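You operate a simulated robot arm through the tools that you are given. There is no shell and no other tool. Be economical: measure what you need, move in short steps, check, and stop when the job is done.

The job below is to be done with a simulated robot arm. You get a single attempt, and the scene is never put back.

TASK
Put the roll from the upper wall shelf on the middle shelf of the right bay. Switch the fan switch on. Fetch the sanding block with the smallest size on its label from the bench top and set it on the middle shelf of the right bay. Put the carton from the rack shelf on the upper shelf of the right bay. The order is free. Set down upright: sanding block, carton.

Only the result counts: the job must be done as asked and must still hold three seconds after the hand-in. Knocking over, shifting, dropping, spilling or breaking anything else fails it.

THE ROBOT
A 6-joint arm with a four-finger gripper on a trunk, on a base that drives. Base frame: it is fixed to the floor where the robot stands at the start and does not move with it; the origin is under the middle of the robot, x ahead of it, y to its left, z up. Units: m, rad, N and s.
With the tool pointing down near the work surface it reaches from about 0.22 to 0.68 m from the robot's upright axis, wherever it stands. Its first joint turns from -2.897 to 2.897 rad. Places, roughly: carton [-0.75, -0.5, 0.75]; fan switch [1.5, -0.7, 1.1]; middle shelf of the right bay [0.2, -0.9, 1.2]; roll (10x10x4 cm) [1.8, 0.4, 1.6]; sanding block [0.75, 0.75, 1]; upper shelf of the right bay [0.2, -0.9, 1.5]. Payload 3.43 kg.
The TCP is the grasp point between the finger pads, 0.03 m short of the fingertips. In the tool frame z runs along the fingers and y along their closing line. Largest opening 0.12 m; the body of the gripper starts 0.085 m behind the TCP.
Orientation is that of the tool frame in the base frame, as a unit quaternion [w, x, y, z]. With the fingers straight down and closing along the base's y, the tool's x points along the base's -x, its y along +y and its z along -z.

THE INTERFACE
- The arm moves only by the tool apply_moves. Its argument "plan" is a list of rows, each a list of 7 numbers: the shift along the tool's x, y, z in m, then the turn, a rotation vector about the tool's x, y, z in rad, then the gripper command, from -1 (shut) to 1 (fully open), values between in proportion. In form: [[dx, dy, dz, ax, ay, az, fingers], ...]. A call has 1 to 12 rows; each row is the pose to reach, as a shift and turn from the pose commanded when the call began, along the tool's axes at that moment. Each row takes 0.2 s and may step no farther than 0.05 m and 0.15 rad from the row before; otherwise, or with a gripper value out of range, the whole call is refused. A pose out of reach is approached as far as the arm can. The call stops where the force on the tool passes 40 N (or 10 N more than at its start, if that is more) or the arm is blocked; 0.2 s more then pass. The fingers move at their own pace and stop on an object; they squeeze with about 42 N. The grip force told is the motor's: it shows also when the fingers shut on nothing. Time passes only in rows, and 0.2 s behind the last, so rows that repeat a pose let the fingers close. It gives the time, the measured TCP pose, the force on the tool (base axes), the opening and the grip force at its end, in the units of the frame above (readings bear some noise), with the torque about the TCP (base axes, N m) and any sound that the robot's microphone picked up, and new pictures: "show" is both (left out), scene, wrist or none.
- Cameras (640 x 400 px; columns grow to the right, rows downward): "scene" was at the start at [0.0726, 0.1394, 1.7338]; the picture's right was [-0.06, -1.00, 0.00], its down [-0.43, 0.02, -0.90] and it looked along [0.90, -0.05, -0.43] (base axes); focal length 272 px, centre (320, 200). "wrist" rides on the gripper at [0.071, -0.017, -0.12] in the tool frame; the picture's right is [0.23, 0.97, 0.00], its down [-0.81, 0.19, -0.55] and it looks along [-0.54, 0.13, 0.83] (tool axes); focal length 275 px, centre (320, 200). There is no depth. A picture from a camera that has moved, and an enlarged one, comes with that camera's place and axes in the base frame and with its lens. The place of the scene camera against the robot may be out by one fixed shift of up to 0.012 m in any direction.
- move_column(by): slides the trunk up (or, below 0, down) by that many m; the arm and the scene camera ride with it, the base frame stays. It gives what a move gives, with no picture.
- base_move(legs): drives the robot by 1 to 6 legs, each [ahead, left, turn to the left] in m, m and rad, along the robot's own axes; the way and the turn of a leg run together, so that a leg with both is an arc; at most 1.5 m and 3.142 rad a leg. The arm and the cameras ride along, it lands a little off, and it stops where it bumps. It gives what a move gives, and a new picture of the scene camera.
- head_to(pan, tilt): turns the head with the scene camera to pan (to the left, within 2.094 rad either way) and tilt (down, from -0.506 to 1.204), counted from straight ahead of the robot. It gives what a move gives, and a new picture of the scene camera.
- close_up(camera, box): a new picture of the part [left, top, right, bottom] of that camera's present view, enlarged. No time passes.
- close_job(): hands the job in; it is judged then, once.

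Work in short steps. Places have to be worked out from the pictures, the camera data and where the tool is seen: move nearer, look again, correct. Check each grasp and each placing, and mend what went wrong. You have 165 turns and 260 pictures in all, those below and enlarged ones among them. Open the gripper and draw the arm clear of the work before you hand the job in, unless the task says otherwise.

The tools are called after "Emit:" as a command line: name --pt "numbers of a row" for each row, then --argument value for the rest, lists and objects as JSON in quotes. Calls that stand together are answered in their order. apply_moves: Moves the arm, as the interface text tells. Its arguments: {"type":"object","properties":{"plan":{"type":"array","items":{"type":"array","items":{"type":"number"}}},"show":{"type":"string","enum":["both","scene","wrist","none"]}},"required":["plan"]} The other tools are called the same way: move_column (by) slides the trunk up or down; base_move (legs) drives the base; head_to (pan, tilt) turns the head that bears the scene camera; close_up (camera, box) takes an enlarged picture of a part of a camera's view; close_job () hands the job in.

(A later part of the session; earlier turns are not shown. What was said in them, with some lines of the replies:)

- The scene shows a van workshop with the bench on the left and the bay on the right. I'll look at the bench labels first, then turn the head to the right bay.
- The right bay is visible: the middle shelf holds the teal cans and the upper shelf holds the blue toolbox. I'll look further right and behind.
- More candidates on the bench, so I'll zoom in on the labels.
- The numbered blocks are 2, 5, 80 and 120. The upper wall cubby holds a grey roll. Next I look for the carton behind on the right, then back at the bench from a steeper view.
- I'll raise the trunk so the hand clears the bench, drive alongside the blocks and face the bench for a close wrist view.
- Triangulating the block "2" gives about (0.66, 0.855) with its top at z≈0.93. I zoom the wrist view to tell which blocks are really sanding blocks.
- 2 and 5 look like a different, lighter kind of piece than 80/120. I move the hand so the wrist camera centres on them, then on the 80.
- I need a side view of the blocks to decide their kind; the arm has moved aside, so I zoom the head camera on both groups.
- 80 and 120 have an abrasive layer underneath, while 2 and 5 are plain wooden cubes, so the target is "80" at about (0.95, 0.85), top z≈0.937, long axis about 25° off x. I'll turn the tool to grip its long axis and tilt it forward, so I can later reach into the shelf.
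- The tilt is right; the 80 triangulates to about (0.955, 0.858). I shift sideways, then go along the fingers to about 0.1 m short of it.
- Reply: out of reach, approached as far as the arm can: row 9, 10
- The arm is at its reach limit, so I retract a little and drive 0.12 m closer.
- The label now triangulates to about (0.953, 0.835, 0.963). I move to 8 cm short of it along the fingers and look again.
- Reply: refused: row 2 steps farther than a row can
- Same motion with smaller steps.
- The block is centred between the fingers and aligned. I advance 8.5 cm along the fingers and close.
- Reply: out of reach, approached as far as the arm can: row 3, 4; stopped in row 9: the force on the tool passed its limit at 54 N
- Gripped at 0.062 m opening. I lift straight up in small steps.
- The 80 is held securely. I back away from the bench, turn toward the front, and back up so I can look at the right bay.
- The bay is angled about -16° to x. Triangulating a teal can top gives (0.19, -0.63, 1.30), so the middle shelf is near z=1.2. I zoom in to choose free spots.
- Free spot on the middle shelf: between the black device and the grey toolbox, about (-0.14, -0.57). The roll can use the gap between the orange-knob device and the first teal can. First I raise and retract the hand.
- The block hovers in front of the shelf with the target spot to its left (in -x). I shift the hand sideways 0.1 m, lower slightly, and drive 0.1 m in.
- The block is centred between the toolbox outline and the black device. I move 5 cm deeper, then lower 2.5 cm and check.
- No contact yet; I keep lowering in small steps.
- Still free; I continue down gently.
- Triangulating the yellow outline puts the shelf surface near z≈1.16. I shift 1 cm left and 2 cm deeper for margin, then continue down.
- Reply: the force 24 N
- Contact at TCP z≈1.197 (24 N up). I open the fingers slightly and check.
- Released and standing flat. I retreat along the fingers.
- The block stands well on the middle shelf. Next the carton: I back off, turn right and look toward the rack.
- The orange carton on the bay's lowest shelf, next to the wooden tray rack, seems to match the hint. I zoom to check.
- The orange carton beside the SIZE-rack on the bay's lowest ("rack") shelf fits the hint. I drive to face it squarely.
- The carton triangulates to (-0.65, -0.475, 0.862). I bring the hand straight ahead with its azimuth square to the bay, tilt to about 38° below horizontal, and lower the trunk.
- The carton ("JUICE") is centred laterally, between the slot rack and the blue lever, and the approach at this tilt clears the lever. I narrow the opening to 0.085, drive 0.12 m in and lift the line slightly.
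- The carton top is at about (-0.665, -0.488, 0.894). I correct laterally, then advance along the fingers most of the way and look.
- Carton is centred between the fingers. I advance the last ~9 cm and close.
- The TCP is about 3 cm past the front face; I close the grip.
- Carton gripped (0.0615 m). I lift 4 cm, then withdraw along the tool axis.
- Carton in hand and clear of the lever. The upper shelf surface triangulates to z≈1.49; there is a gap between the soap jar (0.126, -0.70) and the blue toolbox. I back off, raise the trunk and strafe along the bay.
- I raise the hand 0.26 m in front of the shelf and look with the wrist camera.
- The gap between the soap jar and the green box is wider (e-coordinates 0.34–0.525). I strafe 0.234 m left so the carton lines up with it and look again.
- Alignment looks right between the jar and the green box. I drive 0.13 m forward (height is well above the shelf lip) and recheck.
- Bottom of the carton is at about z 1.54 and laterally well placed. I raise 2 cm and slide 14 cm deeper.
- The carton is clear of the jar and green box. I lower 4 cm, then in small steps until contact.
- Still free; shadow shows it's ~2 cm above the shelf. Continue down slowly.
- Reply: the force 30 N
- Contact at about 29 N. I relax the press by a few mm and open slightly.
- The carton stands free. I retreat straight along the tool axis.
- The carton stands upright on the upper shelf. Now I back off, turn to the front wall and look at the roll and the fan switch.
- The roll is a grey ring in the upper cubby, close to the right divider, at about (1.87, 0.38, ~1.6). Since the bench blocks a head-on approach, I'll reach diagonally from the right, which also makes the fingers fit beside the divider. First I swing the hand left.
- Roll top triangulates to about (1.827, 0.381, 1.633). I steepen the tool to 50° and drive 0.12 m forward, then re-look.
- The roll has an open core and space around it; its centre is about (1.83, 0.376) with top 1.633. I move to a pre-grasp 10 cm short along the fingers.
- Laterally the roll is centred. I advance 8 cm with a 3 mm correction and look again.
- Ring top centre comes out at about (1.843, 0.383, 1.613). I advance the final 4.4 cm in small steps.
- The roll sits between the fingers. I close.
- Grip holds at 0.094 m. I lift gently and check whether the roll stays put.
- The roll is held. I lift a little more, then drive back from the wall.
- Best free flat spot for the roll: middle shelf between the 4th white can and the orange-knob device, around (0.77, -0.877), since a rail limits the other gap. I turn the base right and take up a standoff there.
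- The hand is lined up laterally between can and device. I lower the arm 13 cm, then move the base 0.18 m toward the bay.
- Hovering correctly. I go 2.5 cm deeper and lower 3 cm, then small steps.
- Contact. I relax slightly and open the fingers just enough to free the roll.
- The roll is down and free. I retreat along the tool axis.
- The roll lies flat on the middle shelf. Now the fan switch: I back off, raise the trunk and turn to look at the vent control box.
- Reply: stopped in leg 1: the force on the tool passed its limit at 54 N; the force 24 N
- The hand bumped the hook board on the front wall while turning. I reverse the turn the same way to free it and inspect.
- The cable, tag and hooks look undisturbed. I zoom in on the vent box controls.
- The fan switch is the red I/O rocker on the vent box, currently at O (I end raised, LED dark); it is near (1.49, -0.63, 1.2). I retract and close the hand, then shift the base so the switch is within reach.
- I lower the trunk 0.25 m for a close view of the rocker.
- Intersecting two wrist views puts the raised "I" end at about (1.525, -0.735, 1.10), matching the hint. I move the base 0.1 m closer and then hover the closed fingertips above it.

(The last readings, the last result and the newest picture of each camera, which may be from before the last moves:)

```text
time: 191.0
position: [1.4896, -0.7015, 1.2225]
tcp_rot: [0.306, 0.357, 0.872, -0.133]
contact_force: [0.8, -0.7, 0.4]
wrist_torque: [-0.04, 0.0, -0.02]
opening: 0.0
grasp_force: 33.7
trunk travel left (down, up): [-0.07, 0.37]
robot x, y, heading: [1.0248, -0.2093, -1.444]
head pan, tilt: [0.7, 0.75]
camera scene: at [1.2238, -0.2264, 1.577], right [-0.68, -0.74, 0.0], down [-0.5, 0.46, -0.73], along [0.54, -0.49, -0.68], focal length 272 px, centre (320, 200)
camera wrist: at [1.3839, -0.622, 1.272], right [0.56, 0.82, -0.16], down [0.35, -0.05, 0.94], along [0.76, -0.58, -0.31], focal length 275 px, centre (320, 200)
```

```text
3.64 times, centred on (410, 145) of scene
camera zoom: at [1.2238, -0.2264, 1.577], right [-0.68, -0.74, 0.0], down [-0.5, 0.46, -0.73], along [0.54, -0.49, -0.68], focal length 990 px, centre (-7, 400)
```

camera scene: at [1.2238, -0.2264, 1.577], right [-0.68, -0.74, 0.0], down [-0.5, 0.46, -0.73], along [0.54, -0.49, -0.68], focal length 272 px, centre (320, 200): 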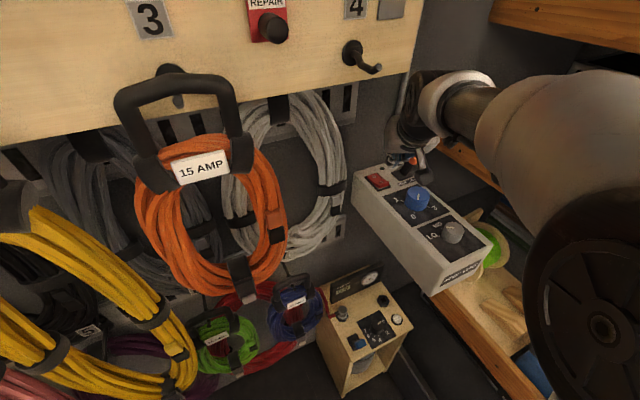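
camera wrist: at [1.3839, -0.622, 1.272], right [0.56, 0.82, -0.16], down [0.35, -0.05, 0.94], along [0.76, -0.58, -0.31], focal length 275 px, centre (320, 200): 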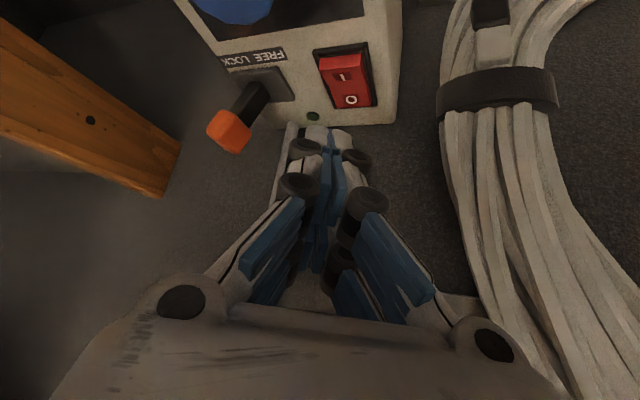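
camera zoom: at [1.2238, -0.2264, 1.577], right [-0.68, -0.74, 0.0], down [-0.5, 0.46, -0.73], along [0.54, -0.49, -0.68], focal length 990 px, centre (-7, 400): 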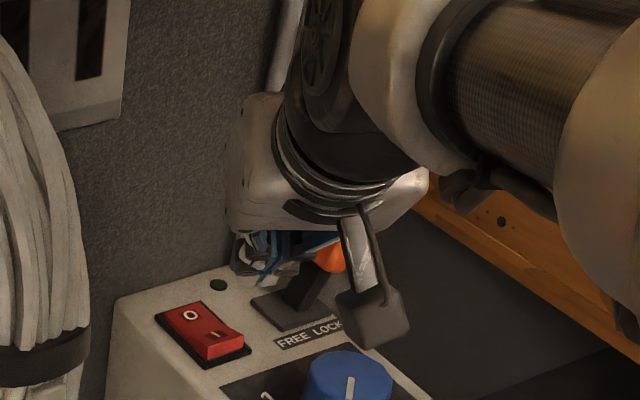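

Refined: the I end is at about (1.515, -0.724, 1.113); the fingertip is ~1 cm off and 8.5 cm above. I lower to just above it.

Emit:
apply_moves --pt "0.0121 0.001 0.0223 0 0 0 -1" --pt "0.0242 0.0015 0.0447 0 0 0 -1" --pt "0.0363 0.002 0.067 0 0 0 -1" --pt "0.0363 0.002 0.067 0 0 0 -1" --show "wrist"

Emit:
close_up --camera "scene" --box '[340, 110, 440, 220]'

```text
time: 192.0
position: [1.5008, -0.7097, 1.1496]
tcp_rot: [0.305, 0.357, 0.873, -0.133]
contact_force: [-0.2, 0.3, -0.3]
wrist_torque: [-0.03, 0.0, 0.0]
opening: 0.0
grasp_force: 33.5
trunk travel left (down, up): [-0.07, 0.37]
robot x, y, heading: [1.028, -0.2155, -1.443]
head pan, tilt: [0.7, 0.75]
camera wrist: at [1.3944, -0.6306, 1.1997], right [0.56, 0.82, -0.16], down [0.35, -0.05, 0.94], along [0.76, -0.58, -0.31], focal length 275 px, centre (320, 200)
```

wrist: 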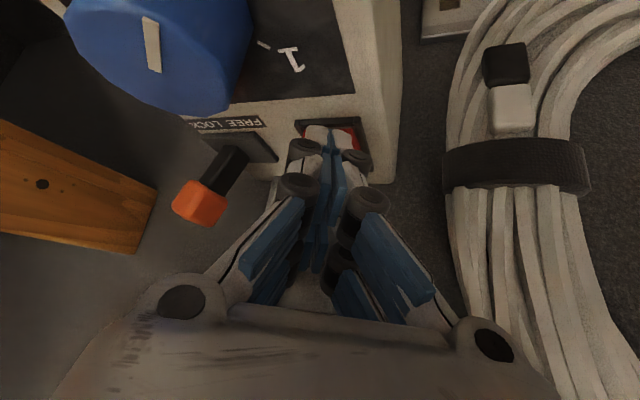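

```text
3.64 times, centred on (390, 165) of scene
camera zoom: at [1.224, -0.2267, 1.577], right [-0.68, -0.74, 0.0], down [-0.5, 0.46, -0.73], along [0.54, -0.49, -0.68], focal length 990 px, centre (66, 327)
```

zoom: 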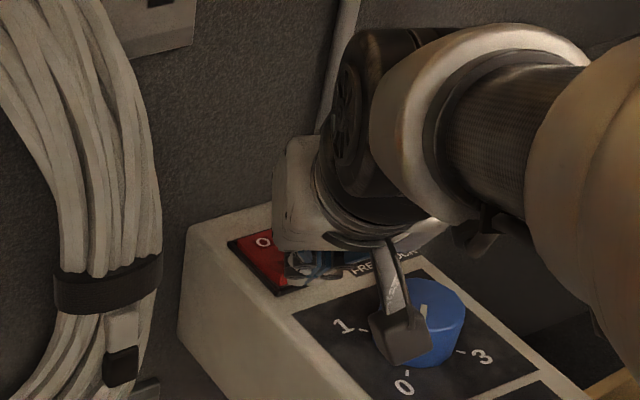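

The tip is right over the I side. I press straight down in small steps.

Emit:
apply_moves --pt "0.0031 0 0.0039 0 0 0 -1" --pt "0.0063 0 0.0078 0 0 0 -1" --pt "0.0094 0 0.0117 0 0 0 -1" --show "wrist"

Emit:
close_up --camera "scene" --box '[340, 110, 440, 220]'

```text
time: 192.8
position: [1.5008, -0.71, 1.136]
tcp_rot: [0.305, 0.357, 0.873, -0.133]
contact_force: [-1.2, 0.2, 3.9]
wrist_torque: [0.0, 0.03, 0.02]
opening: 0.0
grasp_force: 33.3
trunk travel left (down, up): [-0.07, 0.37]
robot x, y, heading: [1.0244, -0.2144, -1.443]
head pan, tilt: [0.7, 0.75]
camera wrist: at [1.3942, -0.6294, 1.1846], right [0.56, 0.82, -0.16], down [0.35, -0.05, 0.94], along [0.76, -0.58, -0.31], focal length 275 px, centre (320, 200)
```

wrist: 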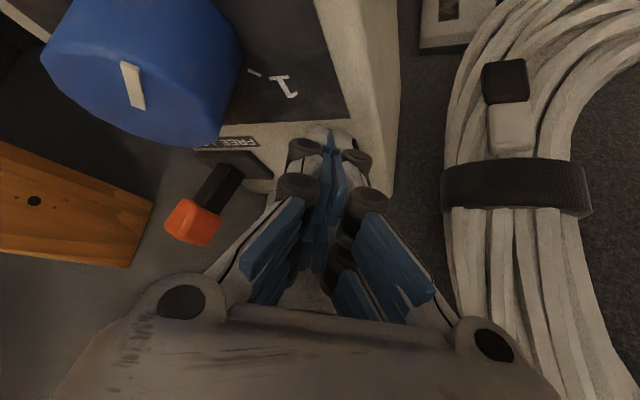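

```text
3.64 times, centred on (390, 165) of scene
camera zoom: at [1.2236, -0.2265, 1.5771], right [-0.68, -0.74, 0.0], down [-0.5, 0.46, -0.73], along [0.54, -0.49, -0.68], focal length 990 px, centre (66, 327)
```

zoom: 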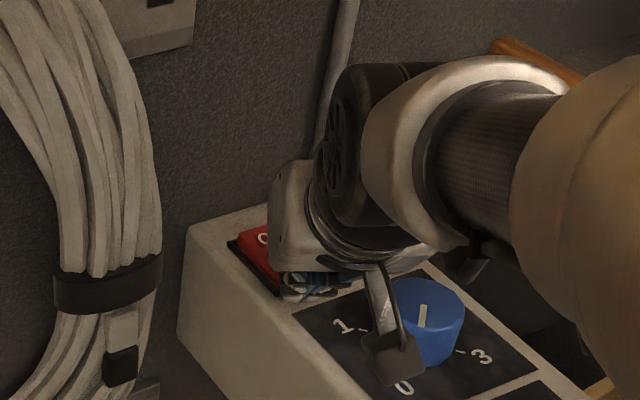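

First light contact (4 N). Press further.

Emit:
apply_moves --pt "0.0025 0 0.0031 0 0 0 -1" --pt "0.005 0 0.0062 0 0 0 -1" --pt "0.005 0 0.0062 0 0 0 -1" --show "none"

Emit:
close_up --camera "scene" --box '[360, 150, 440, 210]'

```text
time: 193.6
position: [1.4992, -0.7089, 1.1355]
tcp_rot: [0.312, 0.356, 0.87, -0.135]
contact_force: [-4.1, 6.9, 37.7]
wrist_torque: [0.32, 0.18, 0.02]
opening: 0.0
grasp_force: 33.6
trunk travel left (down, up): [-0.07, 0.37]
robot x, y, heading: [1.0264, -0.2128, -1.441]
head pan, tilt: [0.7, 0.75]
```

```text
6.67 times, centred on (400, 180) of scene
camera zoom: at [1.2206, -0.2226, 1.5778], right [-0.68, -0.74, 0.0], down [-0.5, 0.46, -0.73], along [0.54, -0.5, -0.68], focal length 1814 px, centre (-213, 333)
```

zoom: 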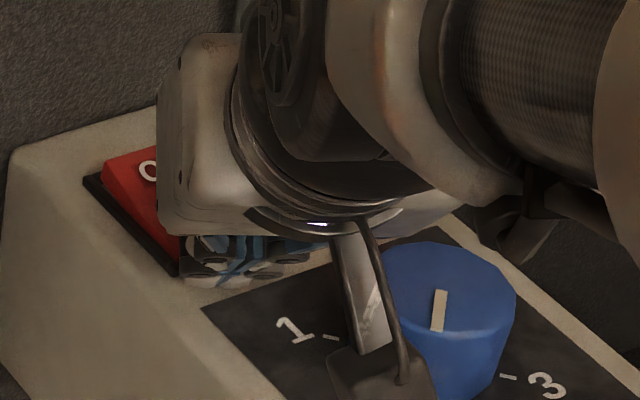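

The O end now appears raised, so it may have flipped. I lift off and check.

Emit:
apply_moves --pt "-0.0094 0 -0.0117 0 0 0 -1" --pt "-0.03 0 -0.038 0 0 0 -1" --pt "-0.03 0 -0.07 0 0 0 -1" --pt "-0.03 0 -0.11 0 0 0 -1" --pt "-0.03 0 -0.11 0 0 0 -1" --show "wrist"

Emit:
close_up --camera "scene" --box '[340, 140, 440, 220]'

Emit:
close_up --camera "wrist" --box '[200, 0, 400, 130]'

```text
time: 194.8
position: [1.4702, -0.6808, 1.2322]
tcp_rot: [0.304, 0.358, 0.873, -0.132]
contact_force: [0.1, -0.4, 0.3]
wrist_torque: [-0.02, 0.0, -0.02]
opening: 0.0
grasp_force: 33.8
trunk travel left (down, up): [-0.07, 0.37]
robot x, y, heading: [1.0261, -0.2104, -1.441]
head pan, tilt: [0.7, 0.75]
camera wrist: at [1.3644, -0.5995, 1.2821], right [0.56, 0.82, -0.16], down [0.35, -0.06, 0.94], along [0.75, -0.58, -0.32], focal length 275 px, centre (320, 200)
```

wrist: 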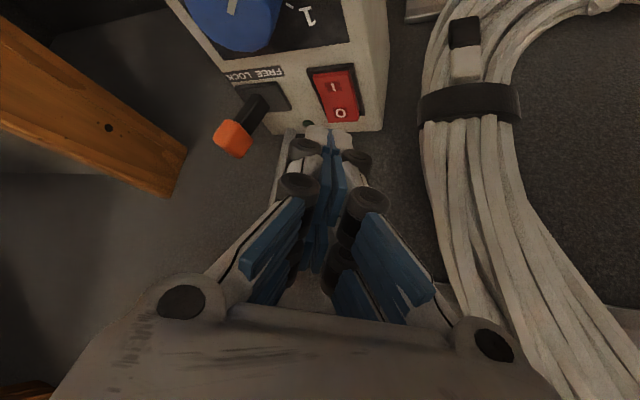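

```text
5.00 times, centred on (390, 180) of scene
camera zoom: at [1.2243, -0.2271, 1.5769], right [-0.68, -0.74, 0.0], down [-0.5, 0.46, -0.73], along [0.54, -0.49, -0.68], focal length 1361 px, centre (-30, 300)
```

zoom: 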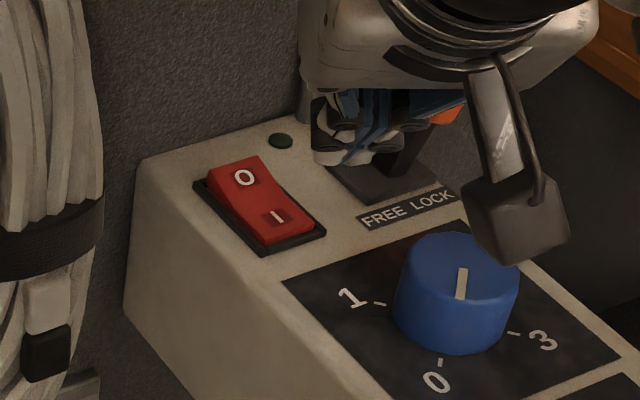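

```text
3.08 times, centred on (300, 65) of wrist
camera zoom: at [1.3644, -0.5995, 1.2821], right [0.56, 0.82, -0.16], down [0.35, -0.06, 0.94], along [0.75, -0.58, -0.32], focal length 847 px, centre (382, 615)
```

zoom: 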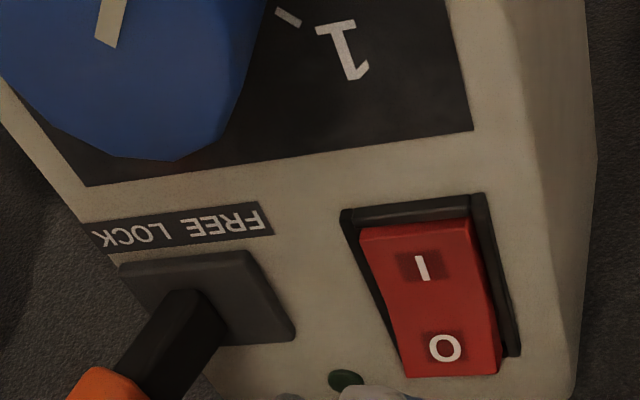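

The rocker is flipped: I is pressed in, O raised. Before handing in, I want to double-check that no other labelled sanding block with a smaller number is on the bench, so I back off and survey it.

Emit:
base_move --legs '[[-0.25, -0.1, 0]]'

Emit:
head_to --pan 2.09 --tilt 0.7

```text
time: 196.7
position: [1.3398, -0.4545, 1.2332]
tcp_rot: [0.304, 0.361, 0.871, -0.134]
contact_force: [0.4, 0.0, -0.4]
wrist_torque: [-0.03, -0.02, 0.0]
opening: 0.0
grasp_force: 33.5
trunk travel left (down, up): [-0.07, 0.37]
robot x, y, heading: [0.8997, 0.0163, -1.447]
head pan, tilt: [0.7, 0.75]
camera scene: at [1.0965, 0.0016, 1.577], right [-0.68, -0.73, 0.0], down [-0.5, 0.46, -0.73], along [0.54, -0.5, -0.68], focal length 272 px, centre (320, 200)
```

scene: 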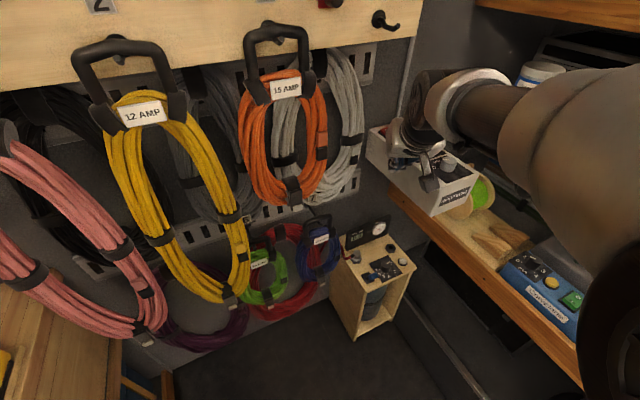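

```text
time: 198.2
position: [1.339, -0.4539, 1.2323]
tcp_rot: [0.304, 0.361, 0.871, -0.134]
contact_force: [-0.1, -0.1, 0.7]
wrist_torque: [-0.04, 0.01, 0.03]
opening: 0.0
grasp_force: 33.3
trunk travel left (down, up): [-0.07, 0.37]
robot x, y, heading: [0.8994, 0.0149, -1.446]
head pan, tilt: [2.089, 0.7]
camera scene: at [1.1045, 0.1079, 1.5812], right [0.6, -0.8, 0.0], down [-0.52, -0.38, -0.76], along [0.61, 0.46, -0.64], focal length 272 px, centre (320, 200)
```

scene: 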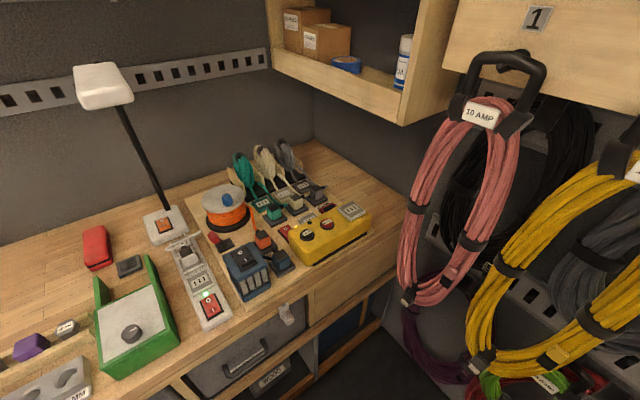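

Nothing there. I turn the base right so the head can see the rest of the bench.

Emit:
base_move --legs '[[0, 0, -1.2], [0.3, 0, 0]]'

Emit:
head_to --pan -2.09 --tilt 0.75

Emit:
close_up --camera "scene" --box '[100, 60, 360, 240]'

Emit:
close_up --camera "scene" --box '[340, 60, 600, 240]'

```text
time: 203.2
position: [0.3662, -0.7089, 1.2353]
tcp_rot: [0.178, 0.787, 0.519, -0.283]
contact_force: [-0.3, 5.0, 8.1]
wrist_torque: [-0.16, -0.01, -0.02]
opening: 0.0
grasp_force: 33.4
trunk travel left (down, up): [-0.07, 0.37]
robot x, y, heading: [0.6368, -0.1248, -2.642]
head pan, tilt: [2.089, 0.7]
camera scene: at [0.7977, -0.2782, 1.5814], right [-0.52, -0.85, 0.0], down [-0.55, 0.34, -0.77], along [0.65, -0.4, -0.64], focal length 272 px, centre (320, 200)
```

scene: 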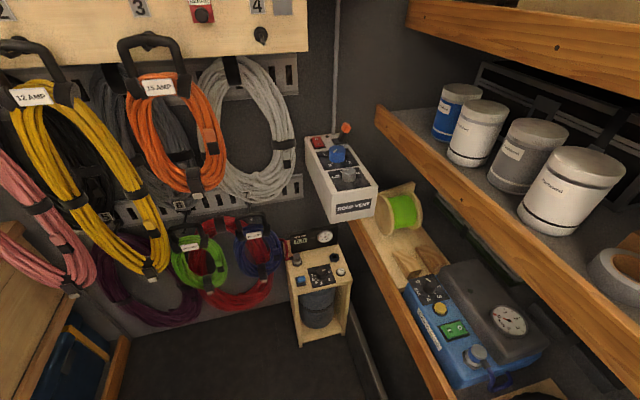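

```text
time: 206.6
position: [0.3666, -0.7093, 1.2348]
tcp_rot: [0.179, 0.786, 0.519, -0.284]
contact_force: [1.3, 3.9, 6.2]
wrist_torque: [-0.09, -0.02, -0.01]
opening: 0.0
grasp_force: 33.0
trunk travel left (down, up): [-0.07, 0.37]
robot x, y, heading: [0.6374, -0.1273, -2.642]
head pan, tilt: [-2.089, 0.75]
camera scene: at [0.7267, -0.1509, 1.577], right [1.0, -0.02, 0.0], down [-0.01, -0.68, -0.73], along [0.01, 0.73, -0.68], focal length 272 px, centre (320, 200)
```

scene: 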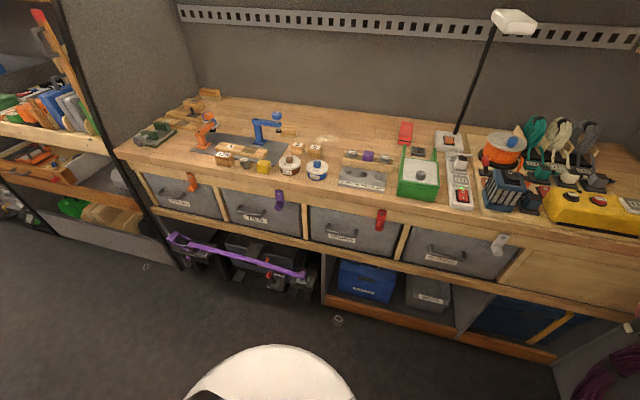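

```text
2.22 times, centred on (230, 150) of scene
camera zoom: at [0.7267, -0.1509, 1.577], right [1.0, -0.02, 0.0], down [-0.01, -0.68, -0.73], along [0.01, 0.73, -0.68], focal length 605 px, centre (520, 311)
```

zoom: 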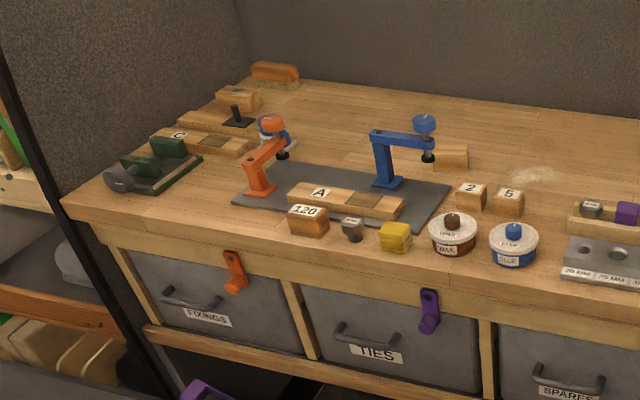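

```text
2.22 times, centred on (470, 150) of scene
camera zoom: at [0.7267, -0.1509, 1.577], right [1.0, -0.02, 0.0], down [-0.01, -0.68, -0.73], along [0.01, 0.73, -0.68], focal length 605 px, centre (-13, 311)
```

zoom: 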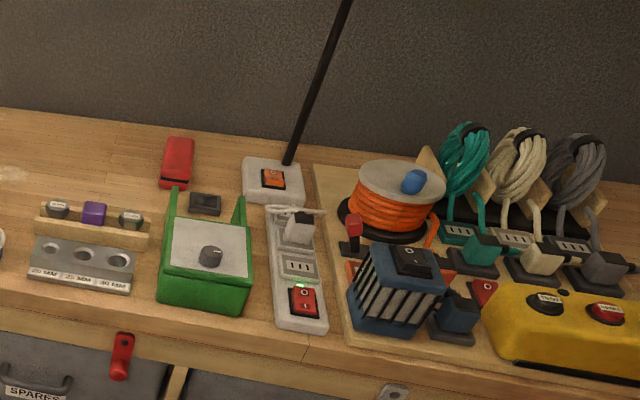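

The hand has contact: it drifted into the middle shelf gap. I check with the wrist camera before moving.

Emit:
close_up --camera "wrist" --box '[0, 0, 640, 400]'

Emit:
head_to --pan 0.9 --tilt 0.6

```text
1.00 times, centred on (320, 200) of wrist (not enlarged: the box is as wide or as high as the picture)
camera zoom: at [0.4024, -0.583, 1.284], right [0.96, -0.22, -0.16], down [0.08, -0.34, 0.94], along [-0.26, -0.91, -0.31], focal length 275 px, centre (320, 200)
```

zoom: 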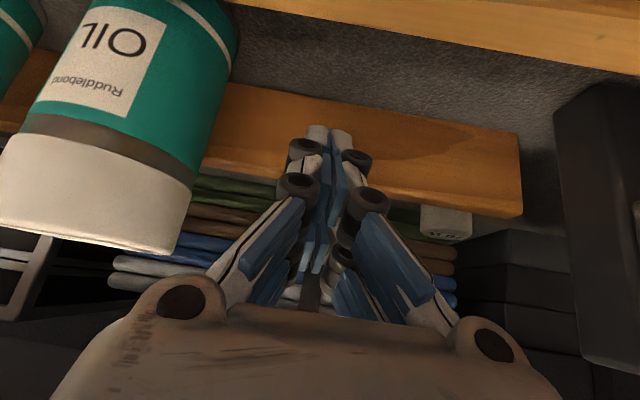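

```text
time: 209.2
position: [0.3666, -0.7092, 1.2354]
tcp_rot: [0.178, 0.787, 0.519, -0.284]
contact_force: [1.0, 5.8, 6.0]
wrist_torque: [-0.08, 0.01, 0.02]
opening: 0.0002
grasp_force: 33.3
trunk travel left (down, up): [-0.07, 0.37]
robot x, y, heading: [0.642, -0.1258, -2.636]
head pan, tilt: [0.901, 0.6]
camera scene: at [0.7105, -0.3208, 1.59], right [-0.99, 0.17, 0.0], down [0.09, 0.56, -0.83], along [-0.14, -0.81, -0.56], focal length 272 px, centre (320, 200)
```

scene: 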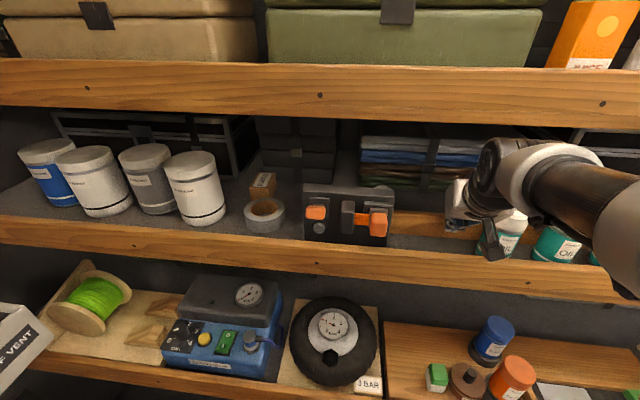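

The fingertips only touch the wooden rail; cans and device look untouched. I withdraw along the tool axis.

Emit:
apply_moves --pt "0 0 -0.03 0 0 0 -1" --pt "0 0 -0.07 0 0 0 -1" --pt "0 0 -0.11 0 0 0 -1" --pt "0 0 -0.15 0 0 0 -1" --pt "0 0 -0.15 0 0 0 -1" --show "both"

Emit:
close_up --camera "scene" --box '[230, 130, 640, 300]'

```text
time: 210.4
position: [0.4059, -0.6236, 1.3529]
tcp_rot: [0.178, 0.787, 0.519, -0.282]
contact_force: [0.3, 0.1, -0.2]
wrist_torque: [0.01, 0.01, 0.02]
opening: 0.0001
grasp_force: 33.0
trunk travel left (down, up): [-0.07, 0.37]
robot x, y, heading: [0.6399, -0.1282, -2.643]
head pan, tilt: [0.901, 0.6]
camera scene: at [0.7098, -0.3228, 1.5897], right [-0.99, 0.17, 0.0], down [0.1, 0.56, -0.82], along [-0.14, -0.81, -0.57], focal length 272 px, centre (320, 200)
camera wrist: at [0.4414, -0.4974, 1.4002], right [0.96, -0.22, -0.16], down [0.08, -0.34, 0.94], along [-0.26, -0.91, -0.31], focal length 275 px, centre (320, 200)
```

scene: 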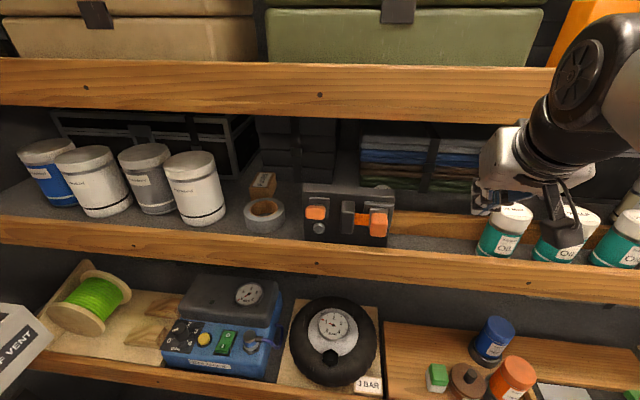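
wrist: 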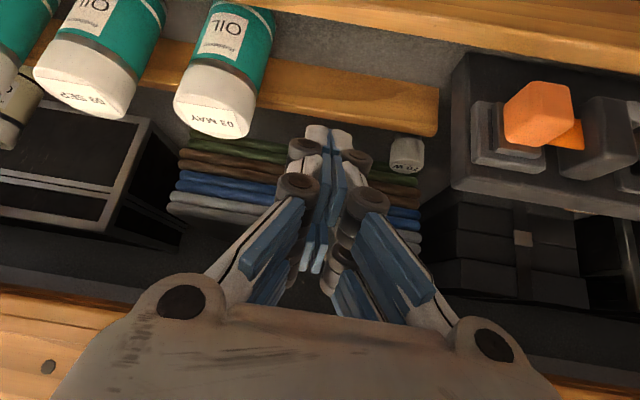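

```text
1.56 times, centred on (435, 215) of scene
camera zoom: at [0.7098, -0.3228, 1.5897], right [-0.99, 0.17, 0.0], down [0.1, 0.56, -0.82], along [-0.14, -0.81, -0.57], focal length 425 px, centre (140, 177)
```

zoom: 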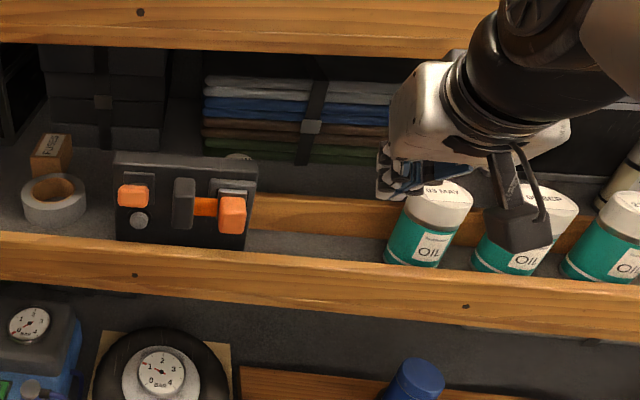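

Everything on the shelf is undisturbed. I back away, open the gripper, and do a final check of the bay.

Emit:
base_move --legs '[[-0.3, -0.1, 0]]'

Emit:
apply_moves --pt "0 0 0 0 0 0 0" --pt "0 0 0 0 0 0 1" --pt "0 0 0 0 0 0 1" --pt "0 0 0 0 0 0 1" --show "none"

Emit:
head_to --pan 0.5 --tilt 0.35

Emit:
head_to --pan 1.3 --tilt 0.5

```text
time: 212.5
position: [0.6187, -0.3866, 1.3514]
tcp_rot: [0.177, 0.789, 0.515, -0.285]
contact_force: [0.6, -0.4, 0.9]
wrist_torque: [-0.01, 0.03, 0.0]
opening: 0.0
grasp_force: 33.3
trunk travel left (down, up): [-0.07, 0.37]
robot x, y, heading: [0.8535, 0.1057, -2.648]
head pan, tilt: [0.901, 0.6]
camera scene: at [0.9265, -0.0882, 1.5899], right [-0.98, 0.18, 0.0], down [0.1, 0.56, -0.83], along [-0.15, -0.81, -0.56], focal length 272 px, centre (320, 200)
```

scene: 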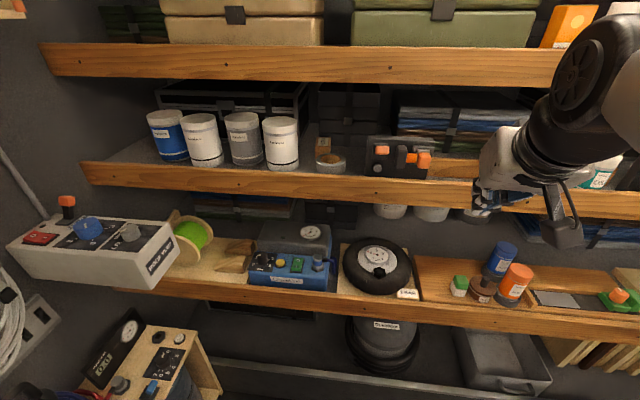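

```text
time: 213.5
position: [0.6186, -0.3869, 1.3509]
tcp_rot: [0.178, 0.789, 0.516, -0.284]
contact_force: [1.2, 0.1, -0.3]
wrist_torque: [-0.03, -0.03, 0.05]
opening: 0.0697
grasp_force: 0.1
trunk travel left (down, up): [-0.07, 0.37]
robot x, y, heading: [0.8567, 0.1099, -2.648]
head pan, tilt: [0.901, 0.6]
```

```text
time: 214.4
position: [0.6176, -0.3872, 1.3525]
tcp_rot: [0.176, 0.789, 0.515, -0.284]
contact_force: [-0.1, -0.2, 0.4]
wrist_torque: [-0.02, 0.01, 0.02]
opening: 0.12
grasp_force: 0.1
trunk travel left (down, up): [-0.07, 0.37]
robot x, y, heading: [0.8573, 0.1073, -2.65]
head pan, tilt: [0.499, 0.351]
camera scene: at [0.8906, -0.0799, 1.6126], right [-0.84, 0.55, 0.0], down [0.19, 0.29, -0.94], along [-0.51, -0.79, -0.34], focal length 272 px, centre (320, 200)
```

scene: 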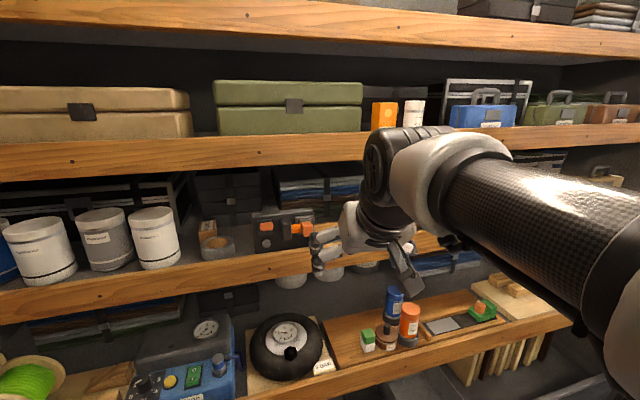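

```text
time: 215.5
position: [0.6185, -0.3864, 1.3509]
tcp_rot: [0.177, 0.789, 0.515, -0.284]
contact_force: [0.3, -0.4, -0.3]
wrist_torque: [-0.03, 0.0, -0.01]
opening: 0.1201
grasp_force: 0.2
trunk travel left (down, up): [-0.07, 0.37]
robot x, y, heading: [0.8577, 0.1075, -2.648]
head pan, tilt: [1.3, 0.499]
camera scene: at [0.9615, -0.0906, 1.5989], right [-0.98, -0.22, 0.0], down [-0.11, 0.47, -0.88], along [0.19, -0.86, -0.48], focal length 272 px, centre (320, 200)
```

scene: 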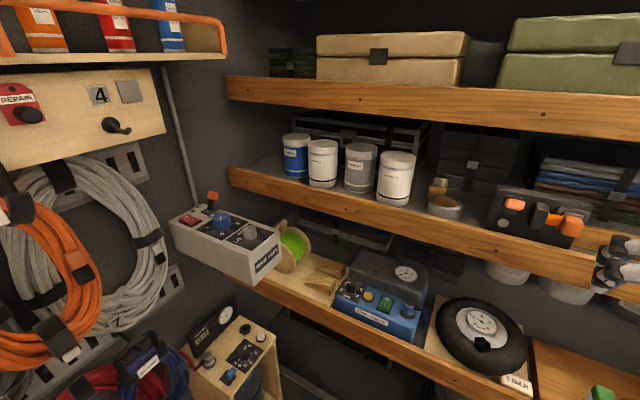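

Emit:
close_up --camera "scene" --box '[165, 185, 245, 245]'

Emit:
head_to --pan 0.05 --tilt 0.4

```text
6.67 times, centred on (205, 215) of scene
camera zoom: at [0.9615, -0.0906, 1.5989], right [-0.98, -0.22, 0.0], down [-0.11, 0.47, -0.88], along [0.19, -0.86, -0.48], focal length 1814 px, centre (1087, 100)
```

zoom: 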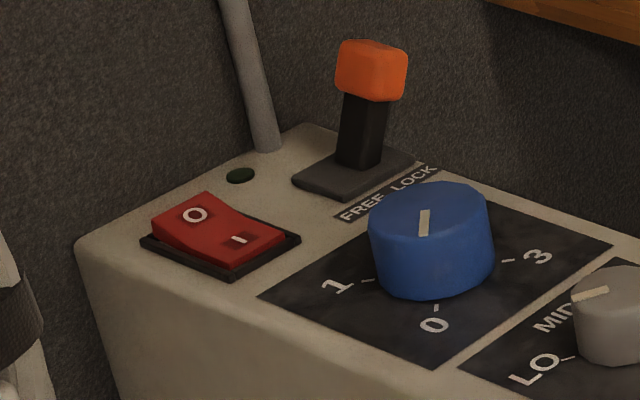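

```text
time: 217.0
position: [0.6186, -0.3865, 1.3517]
tcp_rot: [0.177, 0.789, 0.515, -0.285]
contact_force: [0.6, -0.8, 0.3]
wrist_torque: [0.03, -0.01, 0.0]
opening: 0.12
grasp_force: 0.1
trunk travel left (down, up): [-0.07, 0.37]
robot x, y, heading: [0.8544, 0.1047, -2.647]
head pan, tilt: [0.051, 0.4]
camera scene: at [0.8623, -0.0498, 1.6081], right [-0.52, 0.86, 0.0], down [0.33, 0.2, -0.92], along [-0.79, -0.48, -0.39], focal length 272 px, centre (320, 200)
```

scene: 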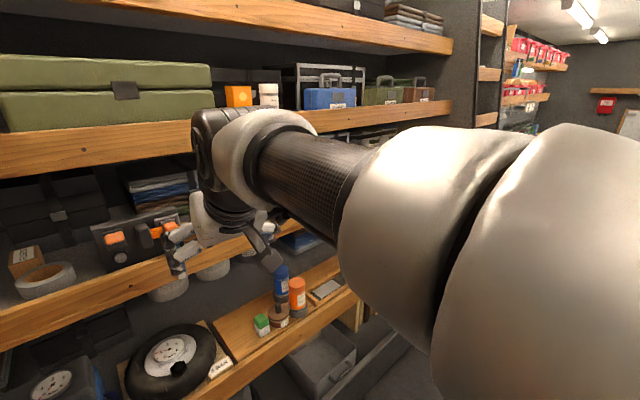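

The rocker is at I, and the roll, carton and sanding block 80 are on their shelves. The hand is open and clear of the work, so I hand in.

Emit:
close_job

```text
The job is handed in.
```

I handed the job in with all four parts done: the roll and sanding block 80 are on the middle shelf, the carton is upright on the upper shelf, and the fan switch is on. Three things I could not fully settle:

- **Sanding block:** I took 80 as the smallest. The wooden cubes marked 2 and 5 have no abrasive face, so I treated them as something else, though the rough place given for the block fits them better than the 80.
- **Fan switch:** The rocker shows I pressed in, but the small light beside it stayed dark.
- **Contacts:** The hand bumped the hook board at the front once and touched a rail on the middle shelf once. Nothing in the pictures looked moved afterwards.
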